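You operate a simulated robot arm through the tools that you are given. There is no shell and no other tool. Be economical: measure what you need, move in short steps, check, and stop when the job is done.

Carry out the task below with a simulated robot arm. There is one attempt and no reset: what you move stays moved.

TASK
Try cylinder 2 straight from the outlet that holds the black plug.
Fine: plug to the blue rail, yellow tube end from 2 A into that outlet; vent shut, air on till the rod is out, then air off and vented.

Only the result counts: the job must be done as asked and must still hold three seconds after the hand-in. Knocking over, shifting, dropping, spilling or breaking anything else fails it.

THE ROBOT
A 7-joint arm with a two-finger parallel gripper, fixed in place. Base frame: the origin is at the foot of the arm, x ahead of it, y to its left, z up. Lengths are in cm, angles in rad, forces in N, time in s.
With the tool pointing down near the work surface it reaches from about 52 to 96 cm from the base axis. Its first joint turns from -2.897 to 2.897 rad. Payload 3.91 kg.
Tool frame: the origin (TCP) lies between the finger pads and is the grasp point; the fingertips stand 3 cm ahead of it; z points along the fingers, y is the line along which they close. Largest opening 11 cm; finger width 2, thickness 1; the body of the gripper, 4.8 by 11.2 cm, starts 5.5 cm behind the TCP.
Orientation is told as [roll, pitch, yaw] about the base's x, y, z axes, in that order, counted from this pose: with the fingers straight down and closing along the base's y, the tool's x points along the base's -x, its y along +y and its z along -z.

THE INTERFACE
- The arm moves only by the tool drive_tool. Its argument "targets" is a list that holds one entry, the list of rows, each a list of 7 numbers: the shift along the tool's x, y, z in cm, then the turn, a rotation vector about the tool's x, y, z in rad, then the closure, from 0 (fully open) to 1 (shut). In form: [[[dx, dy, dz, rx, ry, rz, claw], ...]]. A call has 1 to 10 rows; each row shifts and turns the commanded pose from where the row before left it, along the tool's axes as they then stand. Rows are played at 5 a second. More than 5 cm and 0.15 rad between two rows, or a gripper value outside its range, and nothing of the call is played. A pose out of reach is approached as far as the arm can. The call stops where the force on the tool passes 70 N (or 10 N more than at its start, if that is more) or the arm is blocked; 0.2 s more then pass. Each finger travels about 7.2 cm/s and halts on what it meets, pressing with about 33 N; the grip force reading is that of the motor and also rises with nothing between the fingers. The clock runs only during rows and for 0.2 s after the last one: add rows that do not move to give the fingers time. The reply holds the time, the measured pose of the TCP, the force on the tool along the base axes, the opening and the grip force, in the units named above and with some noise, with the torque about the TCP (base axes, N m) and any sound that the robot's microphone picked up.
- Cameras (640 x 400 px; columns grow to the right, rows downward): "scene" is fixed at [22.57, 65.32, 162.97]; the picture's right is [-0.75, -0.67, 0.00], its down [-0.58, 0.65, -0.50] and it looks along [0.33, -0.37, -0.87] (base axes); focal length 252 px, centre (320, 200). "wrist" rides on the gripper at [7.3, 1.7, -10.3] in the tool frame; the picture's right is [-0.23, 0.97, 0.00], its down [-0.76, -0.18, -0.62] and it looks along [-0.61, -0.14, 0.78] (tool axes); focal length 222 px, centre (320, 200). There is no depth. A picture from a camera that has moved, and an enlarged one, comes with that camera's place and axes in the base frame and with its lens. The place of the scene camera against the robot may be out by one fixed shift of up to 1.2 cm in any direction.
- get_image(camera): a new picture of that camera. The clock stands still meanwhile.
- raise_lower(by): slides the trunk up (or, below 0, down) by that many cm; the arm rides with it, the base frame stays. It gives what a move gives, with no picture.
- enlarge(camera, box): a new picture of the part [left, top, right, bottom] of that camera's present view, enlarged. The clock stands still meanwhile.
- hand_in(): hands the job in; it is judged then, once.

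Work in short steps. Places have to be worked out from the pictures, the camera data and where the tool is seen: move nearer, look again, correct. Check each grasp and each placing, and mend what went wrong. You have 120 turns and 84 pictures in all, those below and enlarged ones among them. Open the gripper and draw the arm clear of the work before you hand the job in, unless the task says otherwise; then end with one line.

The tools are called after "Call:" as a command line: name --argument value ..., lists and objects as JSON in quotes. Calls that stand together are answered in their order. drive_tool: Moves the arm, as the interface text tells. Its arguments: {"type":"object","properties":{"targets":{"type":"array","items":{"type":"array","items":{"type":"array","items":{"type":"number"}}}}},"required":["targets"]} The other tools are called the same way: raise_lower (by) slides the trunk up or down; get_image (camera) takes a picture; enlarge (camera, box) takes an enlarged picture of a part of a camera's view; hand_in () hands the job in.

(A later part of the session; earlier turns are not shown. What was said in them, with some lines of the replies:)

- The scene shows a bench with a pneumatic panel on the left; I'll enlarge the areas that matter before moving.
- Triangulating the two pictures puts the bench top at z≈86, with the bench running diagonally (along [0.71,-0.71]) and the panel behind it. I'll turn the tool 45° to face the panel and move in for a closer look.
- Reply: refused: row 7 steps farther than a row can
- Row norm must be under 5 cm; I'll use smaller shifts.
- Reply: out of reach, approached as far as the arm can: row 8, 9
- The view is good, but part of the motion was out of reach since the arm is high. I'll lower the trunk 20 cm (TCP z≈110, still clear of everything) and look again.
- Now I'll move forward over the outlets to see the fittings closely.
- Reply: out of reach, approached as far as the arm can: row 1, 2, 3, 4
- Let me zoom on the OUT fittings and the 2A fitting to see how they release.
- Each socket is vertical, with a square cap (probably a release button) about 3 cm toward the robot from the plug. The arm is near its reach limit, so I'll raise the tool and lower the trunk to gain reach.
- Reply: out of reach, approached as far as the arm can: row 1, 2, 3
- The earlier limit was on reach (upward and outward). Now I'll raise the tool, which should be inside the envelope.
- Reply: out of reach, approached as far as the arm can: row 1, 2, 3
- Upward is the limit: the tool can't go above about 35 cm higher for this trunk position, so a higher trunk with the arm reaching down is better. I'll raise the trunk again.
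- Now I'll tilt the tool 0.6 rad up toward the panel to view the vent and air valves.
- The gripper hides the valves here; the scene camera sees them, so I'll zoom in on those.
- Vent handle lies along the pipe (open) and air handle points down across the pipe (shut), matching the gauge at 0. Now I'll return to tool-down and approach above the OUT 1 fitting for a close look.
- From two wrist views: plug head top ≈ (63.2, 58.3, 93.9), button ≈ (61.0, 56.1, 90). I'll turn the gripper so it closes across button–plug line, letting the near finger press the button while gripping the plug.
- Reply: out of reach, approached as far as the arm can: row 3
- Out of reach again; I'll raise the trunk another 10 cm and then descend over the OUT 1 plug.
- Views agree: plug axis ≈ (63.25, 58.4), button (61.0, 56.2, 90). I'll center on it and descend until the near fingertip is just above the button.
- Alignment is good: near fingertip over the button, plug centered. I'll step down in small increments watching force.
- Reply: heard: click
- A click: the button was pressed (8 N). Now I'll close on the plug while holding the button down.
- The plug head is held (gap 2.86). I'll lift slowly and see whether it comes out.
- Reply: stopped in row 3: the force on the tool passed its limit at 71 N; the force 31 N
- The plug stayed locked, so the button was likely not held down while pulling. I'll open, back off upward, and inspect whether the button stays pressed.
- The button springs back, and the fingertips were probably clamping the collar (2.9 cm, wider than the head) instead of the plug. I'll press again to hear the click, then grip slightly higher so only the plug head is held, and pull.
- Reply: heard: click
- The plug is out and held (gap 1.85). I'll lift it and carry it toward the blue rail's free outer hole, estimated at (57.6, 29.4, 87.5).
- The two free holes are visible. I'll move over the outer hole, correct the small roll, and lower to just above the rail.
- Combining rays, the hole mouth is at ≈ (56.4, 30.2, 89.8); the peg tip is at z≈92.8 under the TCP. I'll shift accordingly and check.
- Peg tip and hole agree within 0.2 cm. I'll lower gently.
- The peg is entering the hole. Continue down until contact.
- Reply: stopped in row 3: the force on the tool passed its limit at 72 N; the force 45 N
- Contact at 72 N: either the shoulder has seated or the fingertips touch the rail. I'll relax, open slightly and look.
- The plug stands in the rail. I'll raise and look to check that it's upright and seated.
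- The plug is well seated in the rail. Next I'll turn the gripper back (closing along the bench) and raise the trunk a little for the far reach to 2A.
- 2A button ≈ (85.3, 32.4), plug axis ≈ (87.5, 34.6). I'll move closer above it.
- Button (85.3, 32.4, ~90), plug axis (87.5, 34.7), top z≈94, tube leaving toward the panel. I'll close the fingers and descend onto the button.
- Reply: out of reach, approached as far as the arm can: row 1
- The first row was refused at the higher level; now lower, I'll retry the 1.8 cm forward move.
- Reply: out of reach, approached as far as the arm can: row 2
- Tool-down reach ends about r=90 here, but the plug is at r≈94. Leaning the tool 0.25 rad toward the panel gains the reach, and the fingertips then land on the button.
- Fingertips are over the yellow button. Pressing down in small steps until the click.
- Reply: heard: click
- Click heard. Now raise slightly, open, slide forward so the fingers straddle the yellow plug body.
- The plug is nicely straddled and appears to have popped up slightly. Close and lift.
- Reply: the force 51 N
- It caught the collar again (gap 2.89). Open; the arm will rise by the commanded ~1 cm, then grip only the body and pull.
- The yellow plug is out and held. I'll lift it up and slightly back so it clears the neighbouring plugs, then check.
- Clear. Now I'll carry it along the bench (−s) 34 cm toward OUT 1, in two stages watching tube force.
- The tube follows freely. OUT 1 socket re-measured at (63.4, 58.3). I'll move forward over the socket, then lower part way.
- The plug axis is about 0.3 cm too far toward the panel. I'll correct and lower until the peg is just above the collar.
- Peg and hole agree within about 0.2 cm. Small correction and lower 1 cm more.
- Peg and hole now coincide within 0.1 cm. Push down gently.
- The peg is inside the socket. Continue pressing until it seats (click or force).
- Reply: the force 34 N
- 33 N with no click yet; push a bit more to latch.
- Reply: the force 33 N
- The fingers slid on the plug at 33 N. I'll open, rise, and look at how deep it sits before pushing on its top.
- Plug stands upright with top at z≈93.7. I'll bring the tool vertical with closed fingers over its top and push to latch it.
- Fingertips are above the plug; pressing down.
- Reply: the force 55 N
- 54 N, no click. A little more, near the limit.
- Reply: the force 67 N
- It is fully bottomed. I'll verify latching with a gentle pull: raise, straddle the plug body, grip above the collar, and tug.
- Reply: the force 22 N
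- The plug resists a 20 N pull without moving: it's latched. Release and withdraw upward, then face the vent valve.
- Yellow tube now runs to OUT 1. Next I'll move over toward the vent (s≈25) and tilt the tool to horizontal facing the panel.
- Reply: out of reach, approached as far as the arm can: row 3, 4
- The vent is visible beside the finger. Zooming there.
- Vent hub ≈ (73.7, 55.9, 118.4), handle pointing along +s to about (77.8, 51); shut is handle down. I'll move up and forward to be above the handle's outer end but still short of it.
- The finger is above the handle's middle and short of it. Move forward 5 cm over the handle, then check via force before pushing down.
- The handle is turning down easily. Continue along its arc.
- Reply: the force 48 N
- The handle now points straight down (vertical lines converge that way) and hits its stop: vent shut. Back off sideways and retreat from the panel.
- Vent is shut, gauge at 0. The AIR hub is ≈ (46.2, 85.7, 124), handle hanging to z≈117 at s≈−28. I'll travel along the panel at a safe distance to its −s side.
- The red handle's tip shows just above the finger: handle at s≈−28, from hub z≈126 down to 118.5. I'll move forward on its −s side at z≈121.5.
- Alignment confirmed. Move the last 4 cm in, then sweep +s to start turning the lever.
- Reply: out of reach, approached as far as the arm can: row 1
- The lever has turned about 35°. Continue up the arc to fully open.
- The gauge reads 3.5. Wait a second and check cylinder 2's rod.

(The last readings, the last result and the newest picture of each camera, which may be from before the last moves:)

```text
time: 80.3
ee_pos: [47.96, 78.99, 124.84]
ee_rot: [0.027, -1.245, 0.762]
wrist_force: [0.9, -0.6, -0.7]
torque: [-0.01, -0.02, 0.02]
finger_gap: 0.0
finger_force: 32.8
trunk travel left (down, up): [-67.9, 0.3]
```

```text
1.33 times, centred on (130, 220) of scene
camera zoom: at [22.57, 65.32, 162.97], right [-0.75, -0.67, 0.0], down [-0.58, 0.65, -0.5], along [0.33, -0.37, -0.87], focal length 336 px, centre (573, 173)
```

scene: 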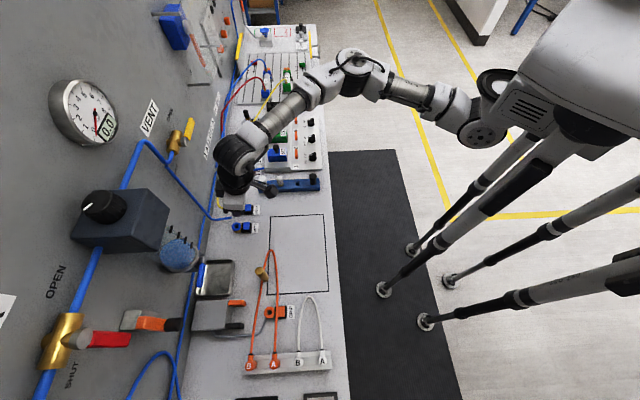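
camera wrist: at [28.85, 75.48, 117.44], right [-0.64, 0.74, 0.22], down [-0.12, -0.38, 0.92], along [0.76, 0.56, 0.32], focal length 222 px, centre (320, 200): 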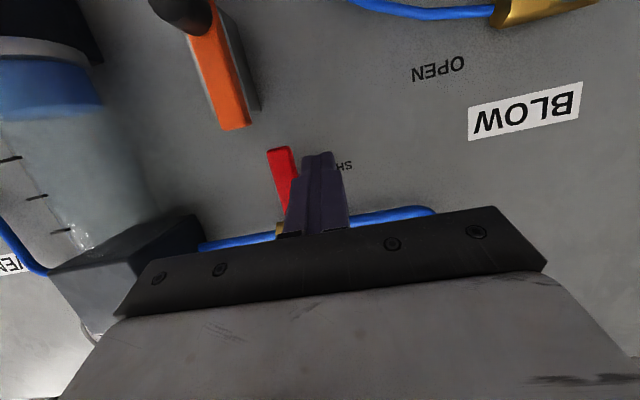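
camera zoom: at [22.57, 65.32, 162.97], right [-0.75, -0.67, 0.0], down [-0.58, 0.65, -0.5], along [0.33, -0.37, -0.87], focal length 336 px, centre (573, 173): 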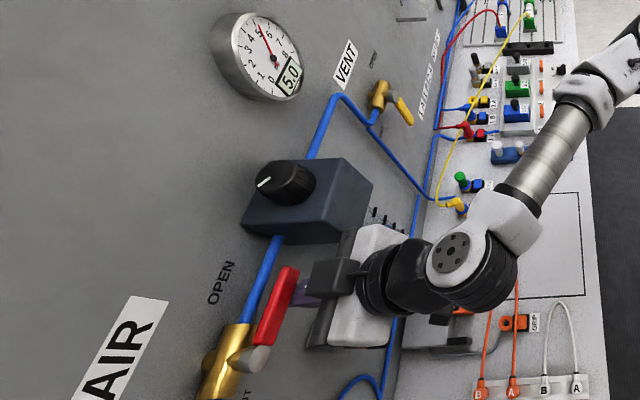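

The rod is extending at 5.0 bar. Wait 2 s more and see whether it has stopped at its end.

Call:
drive_tool --targets '[[[0, 0, 0, 0, 0, 0, 1], [0, 0, 0, 0, 0, 0, 1], [0, 0, 0, 0, 0, 0, 1], [0, 0, 0, 0, 0, 0, 1], [0, 0, 0, 0, 0, 0, 1], [0, 0, 0, 0, 0, 0, 1], [0, 0, 0, 0, 0, 0, 1], [0, 0, 0, 0, 0, 0, 1], [0, 0, 0, 0, 0, 0, 1], [0, 0, 0, 0, 0, 0, 1]]]'

Call:
enlarge --camera "scene" --box '[220, 40, 340, 140]'

```text
time: 82.5
ee_pos: [47.93, 79.05, 124.91]
ee_rot: [0.027, -1.245, 0.761]
wrist_force: [0.2, 0.1, -0.3]
torque: [0.01, 0.0, 0.01]
finger_gap: 0.0
finger_force: 33.1
trunk travel left (down, up): [-67.9, 0.3]
```

```text
4.00 times, centred on (280, 90) of scene
camera zoom: at [22.57, 65.32, 162.97], right [-0.75, -0.67, 0.0], down [-0.58, 0.65, -0.5], along [0.33, -0.37, -0.87], focal length 1007 px, centre (480, 640)
```

zoom: 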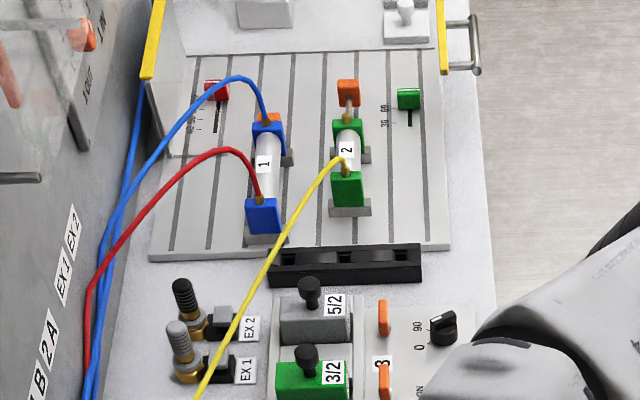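

Rod fully out and steady. Now to close: retract from the lever, rise above it, and come in on top.

Call:
drive_tool --targets '[[[0.3, 0, 0.1, 0, 0, 0, 1], [1.28, 0, -3.79, 0, 0, 0, 1], [1.28, 0, -3.79, 0, 0, 0, 1], [-3.2, 0.75, -1.1, 0, 0, 0, 1], [-3.2, 0.75, -1.1, 0, 0, 0, 1]]]'

Call:
get_image --camera "wrist"

```text
time: 83.7
ee_pos: [41.09, 74.32, 131.43]
ee_rot: [0.025, -1.246, 0.762]
wrist_force: [-0.4, 0.6, -0.3]
torque: [-0.02, -0.03, -0.04]
finger_gap: 0.0
finger_force: 32.9
trunk travel left (down, up): [-67.9, 0.3]
```

```text
13 pictures are left
camera wrist: at [31.4, 66.97, 127.95], right [-0.64, 0.74, 0.22], down [-0.12, -0.38, 0.92], along [0.76, 0.56, 0.32], focal length 222 px, centre (320, 200)
```

wrist: 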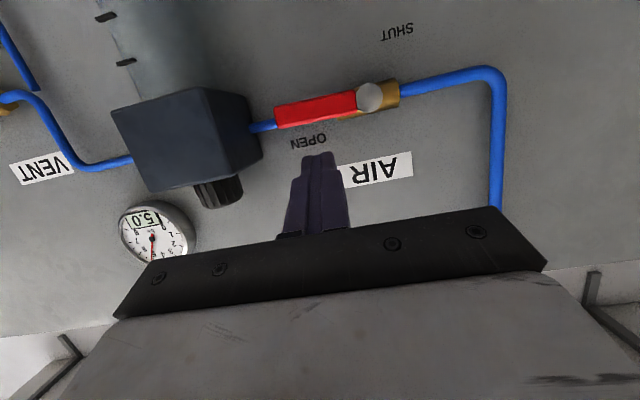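

The lever is along the pipe at z≈126.6; the knob of the regulator is near my gripper's side, so I shift 1 cm away, go forward over the lever, and press down along the arc.

Call:
drive_tool --targets '[[[0, 1.1, 0, 0, 0, 0, 1], [-1.29, 0.1, 3.84, 0, 0, 0, 1], [-1.29, 0.1, 3.84, 0, 0, 0, 1], [0.95, 0, 0.32, 0, 0, 0, 1], [0.95, 0, 0.32, 0, 0, 0, 1], [0.95, 0, 0.32, 0, 0, 0, 1], [0.95, 0, 0.32, 0, 0, 0, 1]]]'

Call:
enlarge --camera "scene" --box '[40, 70, 220, 370]'

```text
time: 85.1
ee_pos: [45.93, 80.86, 130.24]
ee_rot: [0.058, -1.277, 0.736]
wrist_force: [-2.8, 2.2, 8.9]
torque: [0.18, -0.11, 0.17]
finger_gap: 0.02
finger_force: 33.1
trunk travel left (down, up): [-67.9, 0.3]
stopped in row 7: the force on the tool passed its limit at 80 N (the readings are from after the stop); the commanded pose is now the measured one
```

```text
1.33 times, centred on (130, 220) of scene
camera zoom: at [22.57, 65.32, 162.97], right [-0.75, -0.67, 0.0], down [-0.58, 0.65, -0.5], along [0.33, -0.37, -0.87], focal length 336 px, centre (573, 173)
```

zoom: 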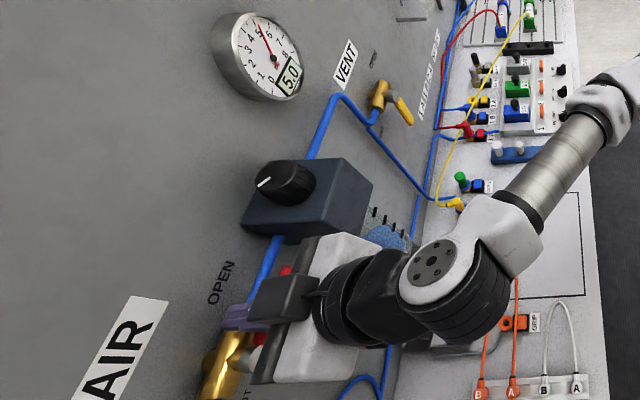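

Blocked: the fingertip met the brass valve body, not the lever. I'll rise, shift outward along the lever 1.3 cm and retract 1 cm, then press again.

Call:
drive_tool --targets '[[[-0.7, 0, -0.25, 0, 0.03, 0, 1], [0.3, -1.3, -0.95, 0, 0, 0, 1], [0.8, 0, 0.27, 0, 0, 0, 1], [0.8, 0, 0.27, 0, 0, 0, 1], [0.8, 0, 0.27, 0, 0, 0, 1]]]'

Call:
enlarge --camera "scene" --box '[60, 230, 180, 370]'

```text
time: 86.3
ee_pos: [46.22, 79.32, 128.01]
ee_rot: [0.047, -1.241, 0.744]
wrist_force: [0.3, 1.0, 1.2]
torque: [-0.03, 0.02, 0.01]
finger_gap: 0.0
finger_force: 32.7
trunk travel left (down, up): [-67.9, 0.3]
```

```text
2.86 times, centred on (120, 300) of scene
camera zoom: at [22.57, 65.32, 162.97], right [-0.75, -0.67, 0.0], down [-0.58, 0.65, -0.5], along [0.33, -0.37, -0.87], focal length 719 px, centre (891, -86)
```

zoom: 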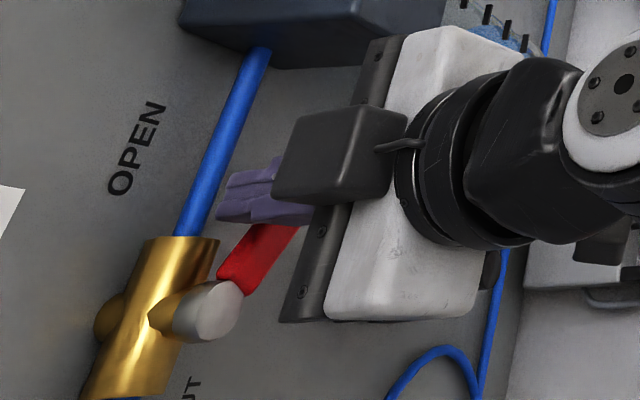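

The lever is now turning down. Continue along the arc to the stop.

Call:
drive_tool --targets '[[[1.14, 0, 0.38, 0, 0, 0, 1], [1.14, 0, 0.38, 0, 0, 0, 1], [1.14, 0.2, 0.38, 0, 0, 0, 1], [0.95, 0.7, 0.32, 0, 0, 0, 1], [0.95, 0.8, 0.32, 0, 0, 0, 1], [0.2, 0.7, 0.06, 0, 0, 0, 1], [0, 0.7, 0, 0, 0, 0, 1]]]'

Call:
enlarge --camera "scene" --box '[40, 70, 220, 370]'

```text
time: 87.9
ee_pos: [44.28, 81.35, 122.3]
ee_rot: [0.043, -1.241, 0.74]
wrist_force: [4.7, -22.7, -4.4]
torque: [-0.38, -0.06, -0.18]
finger_gap: 0.0
finger_force: 32.8
trunk travel left (down, up): [-67.9, 0.3]
```

```text
1.33 times, centred on (130, 220) of scene
camera zoom: at [22.57, 65.32, 162.97], right [-0.75, -0.67, 0.0], down [-0.58, 0.65, -0.5], along [0.33, -0.37, -0.87], focal length 336 px, centre (573, 173)
```

zoom: 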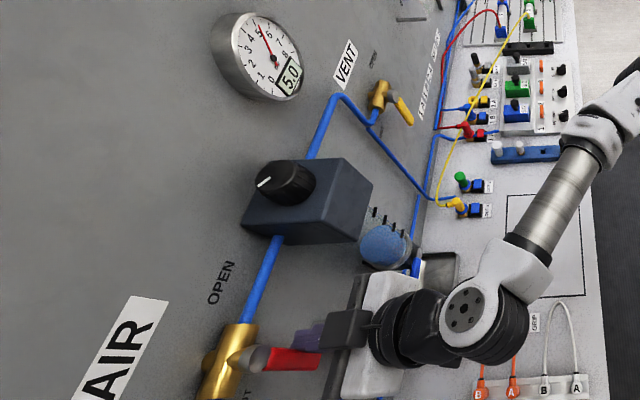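

The lever points down with 23 N against its stop: air is shut. One small extra push, then back off and retreat from the panel.

Call:
drive_tool --targets '[[[0, 0.5, 0, 0, 0, 0, 1], [0, 0, 0, 0, 0, 0, 1], [0, -1.5, 0, 0, 0, 0, 1], [0, -0.8, 0, 0, 0, 0, 1], [1.3, 0, -3.8, 0, 0, 0, 1], [1.3, 0, -3.8, 0, 0, 0, 1], [1.3, 0, -3.8, 0, 0, 0, 1], [1.3, 0, -3.8, 0, 0, 0, 1]]]'

Call:
enlarge --camera "scene" --box '[40, 70, 220, 370]'

```text
time: 89.7
ee_pos: [34.08, 68.9, 122.39]
ee_rot: [0.044, -1.243, 0.744]
wrist_force: [-0.8, -0.4, -0.4]
torque: [0.01, -0.01, 0.03]
finger_gap: 0.0
finger_force: 32.9
trunk travel left (down, up): [-67.9, 0.3]
```

```text
1.33 times, centred on (130, 220) of scene
camera zoom: at [22.57, 65.32, 162.97], right [-0.75, -0.67, 0.0], down [-0.58, 0.65, -0.5], along [0.33, -0.37, -0.87], focal length 336 px, centre (573, 173)
```

zoom: 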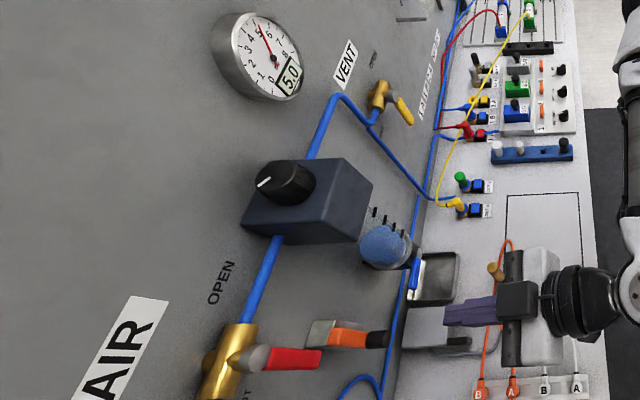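

Air is off with 5 bar trapped. Now travel to the −s side of the vent handle, which hangs down at s≈12.6.

Call:
drive_tool --targets '[[[1.0, -4.25, 0.34, -0.038, 0, -0.013, 1], [1.0, -4.25, 0.34, 0, 0, 0, 1], [1.0, -4.25, 0.34, 0, 0, 0, 1], [1.0, -4.25, 0.34, 0, 0, 0, 1], [1.0, -4.25, 0.34, 0, 0, 0, 1], [1.0, -4.25, 0.34, 0, 0, 0, 1], [1.0, -4.25, 0.34, 0, 0, 0, 1], [1.0, -4.25, 0.34, 0, 0, 0, 1]]]'

Call:
get_image --camera "wrist"

```text
time: 91.5
ee_pos: [58.8, 45.7, 113.5]
ee_rot: [0.047, -1.245, 0.784]
wrist_force: [0.0, 0.0, -0.3]
torque: [-0.01, 0.04, 0.04]
finger_gap: 0.0
finger_force: 33.2
trunk travel left (down, up): [-67.9, 0.3]
```

```text
8 pictures are left
camera wrist: at [49.3, 38.07, 109.99], right [-0.67, 0.71, 0.23], down [-0.09, -0.38, 0.92], along [0.74, 0.59, 0.32], focal length 222 px, centre (320, 200)
```

wrist: 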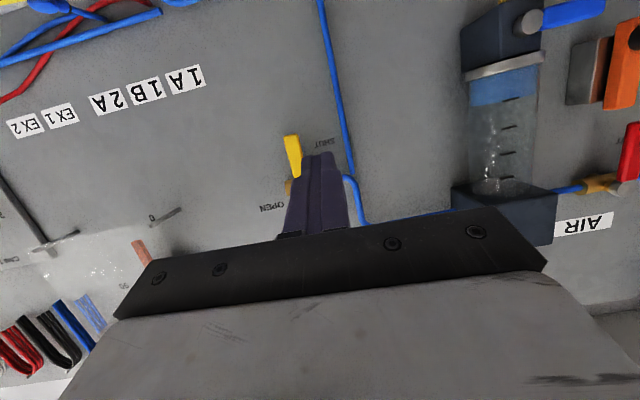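

Vent handle tip confirmed at (73.5, 55.3, 111), just +s of my finger. Move in 16 cm and sweep +s.

Call:
drive_tool --targets '[[[-1.28, 0, 3.79, 0, 0, 0, 1], [-1.28, 0, 3.79, 0, 0, 0, 1], [-1.28, 0, 3.79, 0, 0, 0, 1], [-1.28, 0, 3.79, 0, 0, 0, 1], [0, -1.4, 0, 0, 0, 0, 1], [0, -1.4, 0, 0, 0, 0, 1], [0, -1.4, 0, 0, 0, 0, 1], [0, -1.4, 0, 0, 0, 0, 1]]]'

Call:
enlarge --camera "scene" --box '[40, 70, 260, 230]'

```text
time: 93.3
ee_pos: [73.72, 53.9, 113.17]
ee_rot: [0.043, -1.245, 0.785]
wrist_force: [-1.0, 0.5, -0.5]
torque: [-0.02, 0.02, 0.0]
finger_gap: 0.0
finger_force: 33.2
trunk travel left (down, up): [-67.9, 0.3]
```

```text
2.50 times, centred on (150, 150) of scene
camera zoom: at [22.57, 65.32, 162.97], right [-0.75, -0.67, 0.0], down [-0.58, 0.65, -0.5], along [0.33, -0.37, -0.87], focal length 629 px, centre (745, 325)
```

zoom: 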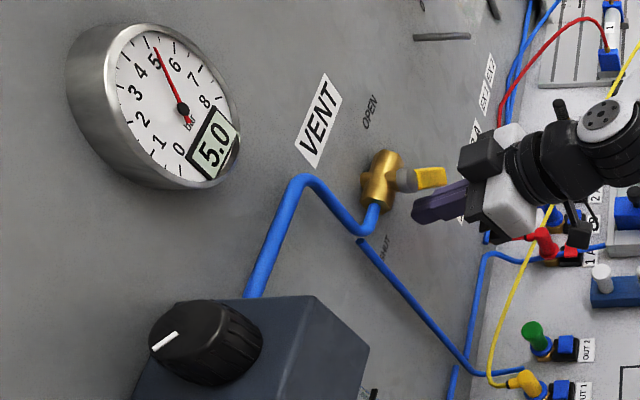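

Lever is turning; continue +s and up to fully open the vent.

Call:
drive_tool --targets '[[[-0.3, -1, -0.1, 0, 0, 0, 1], [-0.95, -1, -0.32, 0, 0, 0, 1], [-0.95, -0.8, -0.32, 0, 0, 0, 1], [-0.95, -0.5, -0.32, 0, 0, 0, 1], [-0.95, -0.2, -0.32, 0, 0, 0, 1], [-0.3, 0, -0.1, 0, 0, 0, 1], [0, 0, 0, 0, 0, 0, 1], [0, 0, 0, 0, 0, 0, 1]]]'

Call:
enlarge --camera "scene" --box '[40, 70, 260, 230]'

```text
time: 94.8
ee_pos: [75.92, 51.63, 116.0]
ee_rot: [0.044, -1.212, 0.795]
wrist_force: [-4.7, -3.3, -16.8]
torque: [-0.05, -0.06, 0.04]
finger_gap: 0.0
finger_force: 33.0
trunk travel left (down, up): [-67.9, 0.3]
stopped in row 7: the force on the tool passed its limit at 71 N (the readings are from after the stop); the commanded pose is now the measured one
```

```text
2.50 times, centred on (150, 150) of scene
camera zoom: at [22.57, 65.32, 162.97], right [-0.75, -0.67, 0.0], down [-0.58, 0.65, -0.5], along [0.33, -0.37, -0.87], focal length 629 px, centre (745, 325)
```

zoom: 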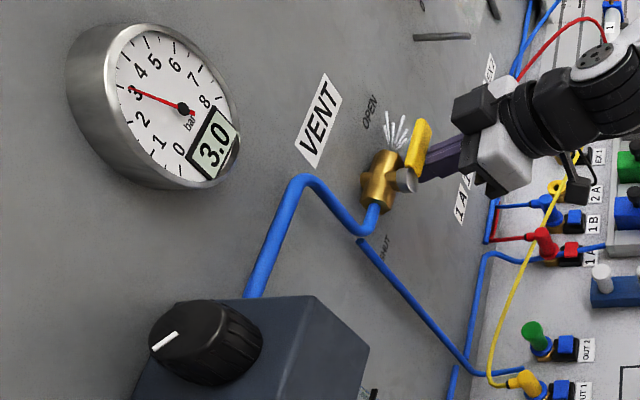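

The vent is open at its stop and pressure is falling. Lower the finger off the lever, retreat well clear, and let it vent.

Call:
drive_tool --targets '[[[0.9, 0, 0.3, 0, 0, 0, 1], [1.3, 0, -3.8, 0, 0, 0, 1], [1.3, 0, -3.8, 0, 0, 0, 1], [1.3, 0, -3.8, 0, 0, 0, 1], [1.3, 0, -3.8, 0, 0, 0, 1], [1.3, 0, -3.8, 0, 0, 0, 1], [0, 0, 0, 0, 0, 0, 0.5], [0, 0, 0, 0, 0, 0, 0.5], [0, 0, 0, 0, 0, 0, 0.5], [0, 0, 0, 0, 0, 0, 0.5]]]'

Call:
drive_tool --targets '[[[0, 0, 0, 0, 0, 0, 0], [0, 0, 0, 0, 0, 0, 0], [0, 0, 0, 0, 0, 0, 0], [0, 0, 0, 0, 0, 0, 0], [0, 0, 0, 0, 0, 0, 0], [0, 0, 0, 0, 0, 0, 0], [0, 0, 0, 0, 0, 0, 0], [0, 0, 0, 0, 0, 0, 0], [0, 0, 0, 0, 0, 0, 0], [0, 0, 0, 0, 0, 0, 0]]]'

Call:
get_image --camera "scene"

Call:
enlarge --camera "scene" --box '[40, 60, 260, 230]'

```text
time: 97.0
ee_pos: [62.46, 36.68, 115.93]
ee_rot: [0.042, -1.223, 0.798]
wrist_force: [0.1, 0.2, 0.7]
torque: [0.0, -0.02, -0.04]
finger_gap: 5.51
finger_force: 0.0
trunk travel left (down, up): [-67.9, 0.3]
```

```text
time: 99.2
ee_pos: [62.44, 36.83, 115.92]
ee_rot: [0.043, -1.22, 0.798]
wrist_force: [-0.1, 0.2, 0.9]
torque: [0.02, -0.01, 0.02]
finger_gap: 10.98
finger_force: 0.1
trunk travel left (down, up): [-67.9, 0.3]
```

```text
5 pictures are left
```

scene: 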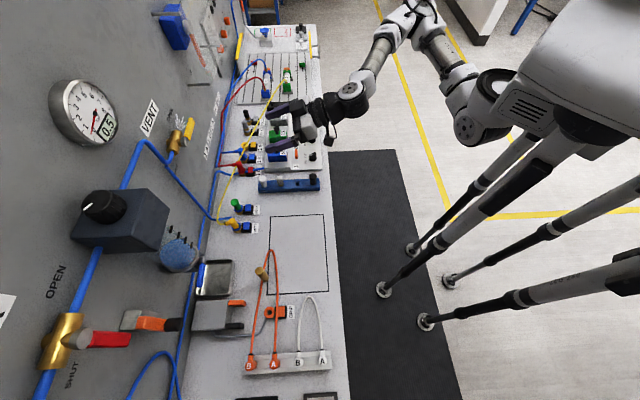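

```text
2.35 times, centred on (150, 145) of scene
camera zoom: at [22.57, 65.32, 162.97], right [-0.75, -0.67, 0.0], down [-0.58, 0.65, -0.5], along [0.33, -0.37, -0.87], focal length 592 px, centre (720, 329)
```

zoom: 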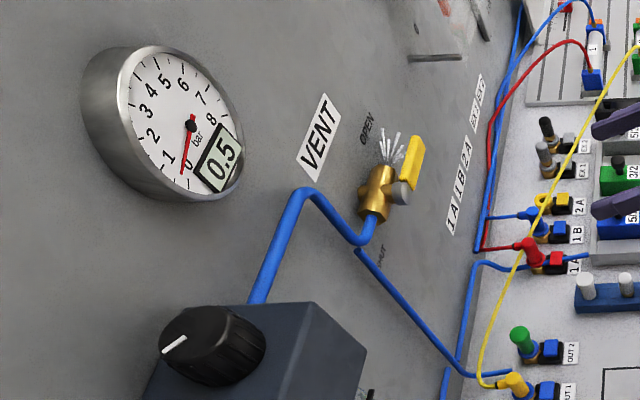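

0.5 bar and falling. I'll draw the arm back further and let the rest vent.

Call:
drive_tool --targets '[[[1.0, 0, -3, 0, 0, 0, 0], [1.0, 0, -3, 0, 0, 0, 0], [0, 0, 0, 0, 0, 0, 0], [0, 0, 0, 0, 0, 0, 0], [0, 0, 0, 0, 0, 0, 0], [0, 0, 0, 0, 0, 0, 0], [0, 0, 0, 0, 0, 0, 0], [0, 0, 0, 0, 0, 0, 0], [0, 0, 0, 0, 0, 0, 0], [0, 0, 0, 0, 0, 0, 0]]]'

Call:
drive_tool --targets '[[[0, 0, 0, 0, 0, 0, 0], [0, 0, 0, 0, 0, 0, 0], [0, 0, 0, 0, 0, 0, 0], [0, 0, 0, 0, 0, 0, 0], [0, 0, 0, 0, 0, 0, 0], [0, 0, 0, 0, 0, 0, 0], [0, 0, 0, 0, 0, 0, 0], [0, 0, 0, 0, 0, 0, 0], [0, 0, 0, 0, 0, 0, 0], [0, 0, 0, 0, 0, 0, 0]]]'

Call:
enlarge --camera "scene" --box '[40, 40, 340, 240]'

```text
time: 101.4
ee_pos: [58.07, 32.01, 115.99]
ee_rot: [0.043, -1.222, 0.798]
wrist_force: [0.1, 0.4, 0.4]
torque: [-0.06, 0.03, -0.02]
finger_gap: 11.0
finger_force: 0.0
trunk travel left (down, up): [-67.9, 0.3]
```

```text
time: 103.6
ee_pos: [58.19, 31.98, 116.12]
ee_rot: [0.043, -1.222, 0.796]
wrist_force: [1.9, 0.1, -0.3]
torque: [0.0, 0.0, 0.01]
finger_gap: 11.0
finger_force: 0.0
trunk travel left (down, up): [-67.9, 0.3]
```

```text
2.00 times, centred on (190, 140) of scene
camera zoom: at [22.57, 65.32, 162.97], right [-0.75, -0.67, 0.0], down [-0.58, 0.65, -0.5], along [0.33, -0.37, -0.87], focal length 503 px, centre (580, 320)
```

zoom: 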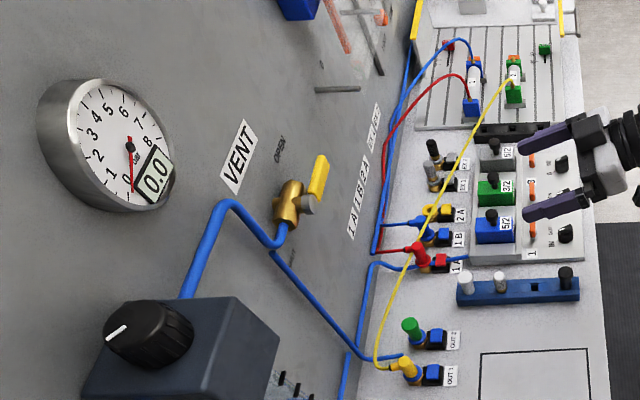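

The gauge reads 0.0, the vent is open and the air is shut. The plug is in the rail, the yellow tube is in OUT 1, and the gripper is open and clear, so I'm handing in.

Call:
hand_in

```text
The job is handed in.
```

Cylinder 2 extended fully, fed straight from OUT 1 at 5.0 bar; the air is now off, the vent is open and the gauge reads 0.0, with the black plug in the blue rail and the yellow tube in OUT 1.
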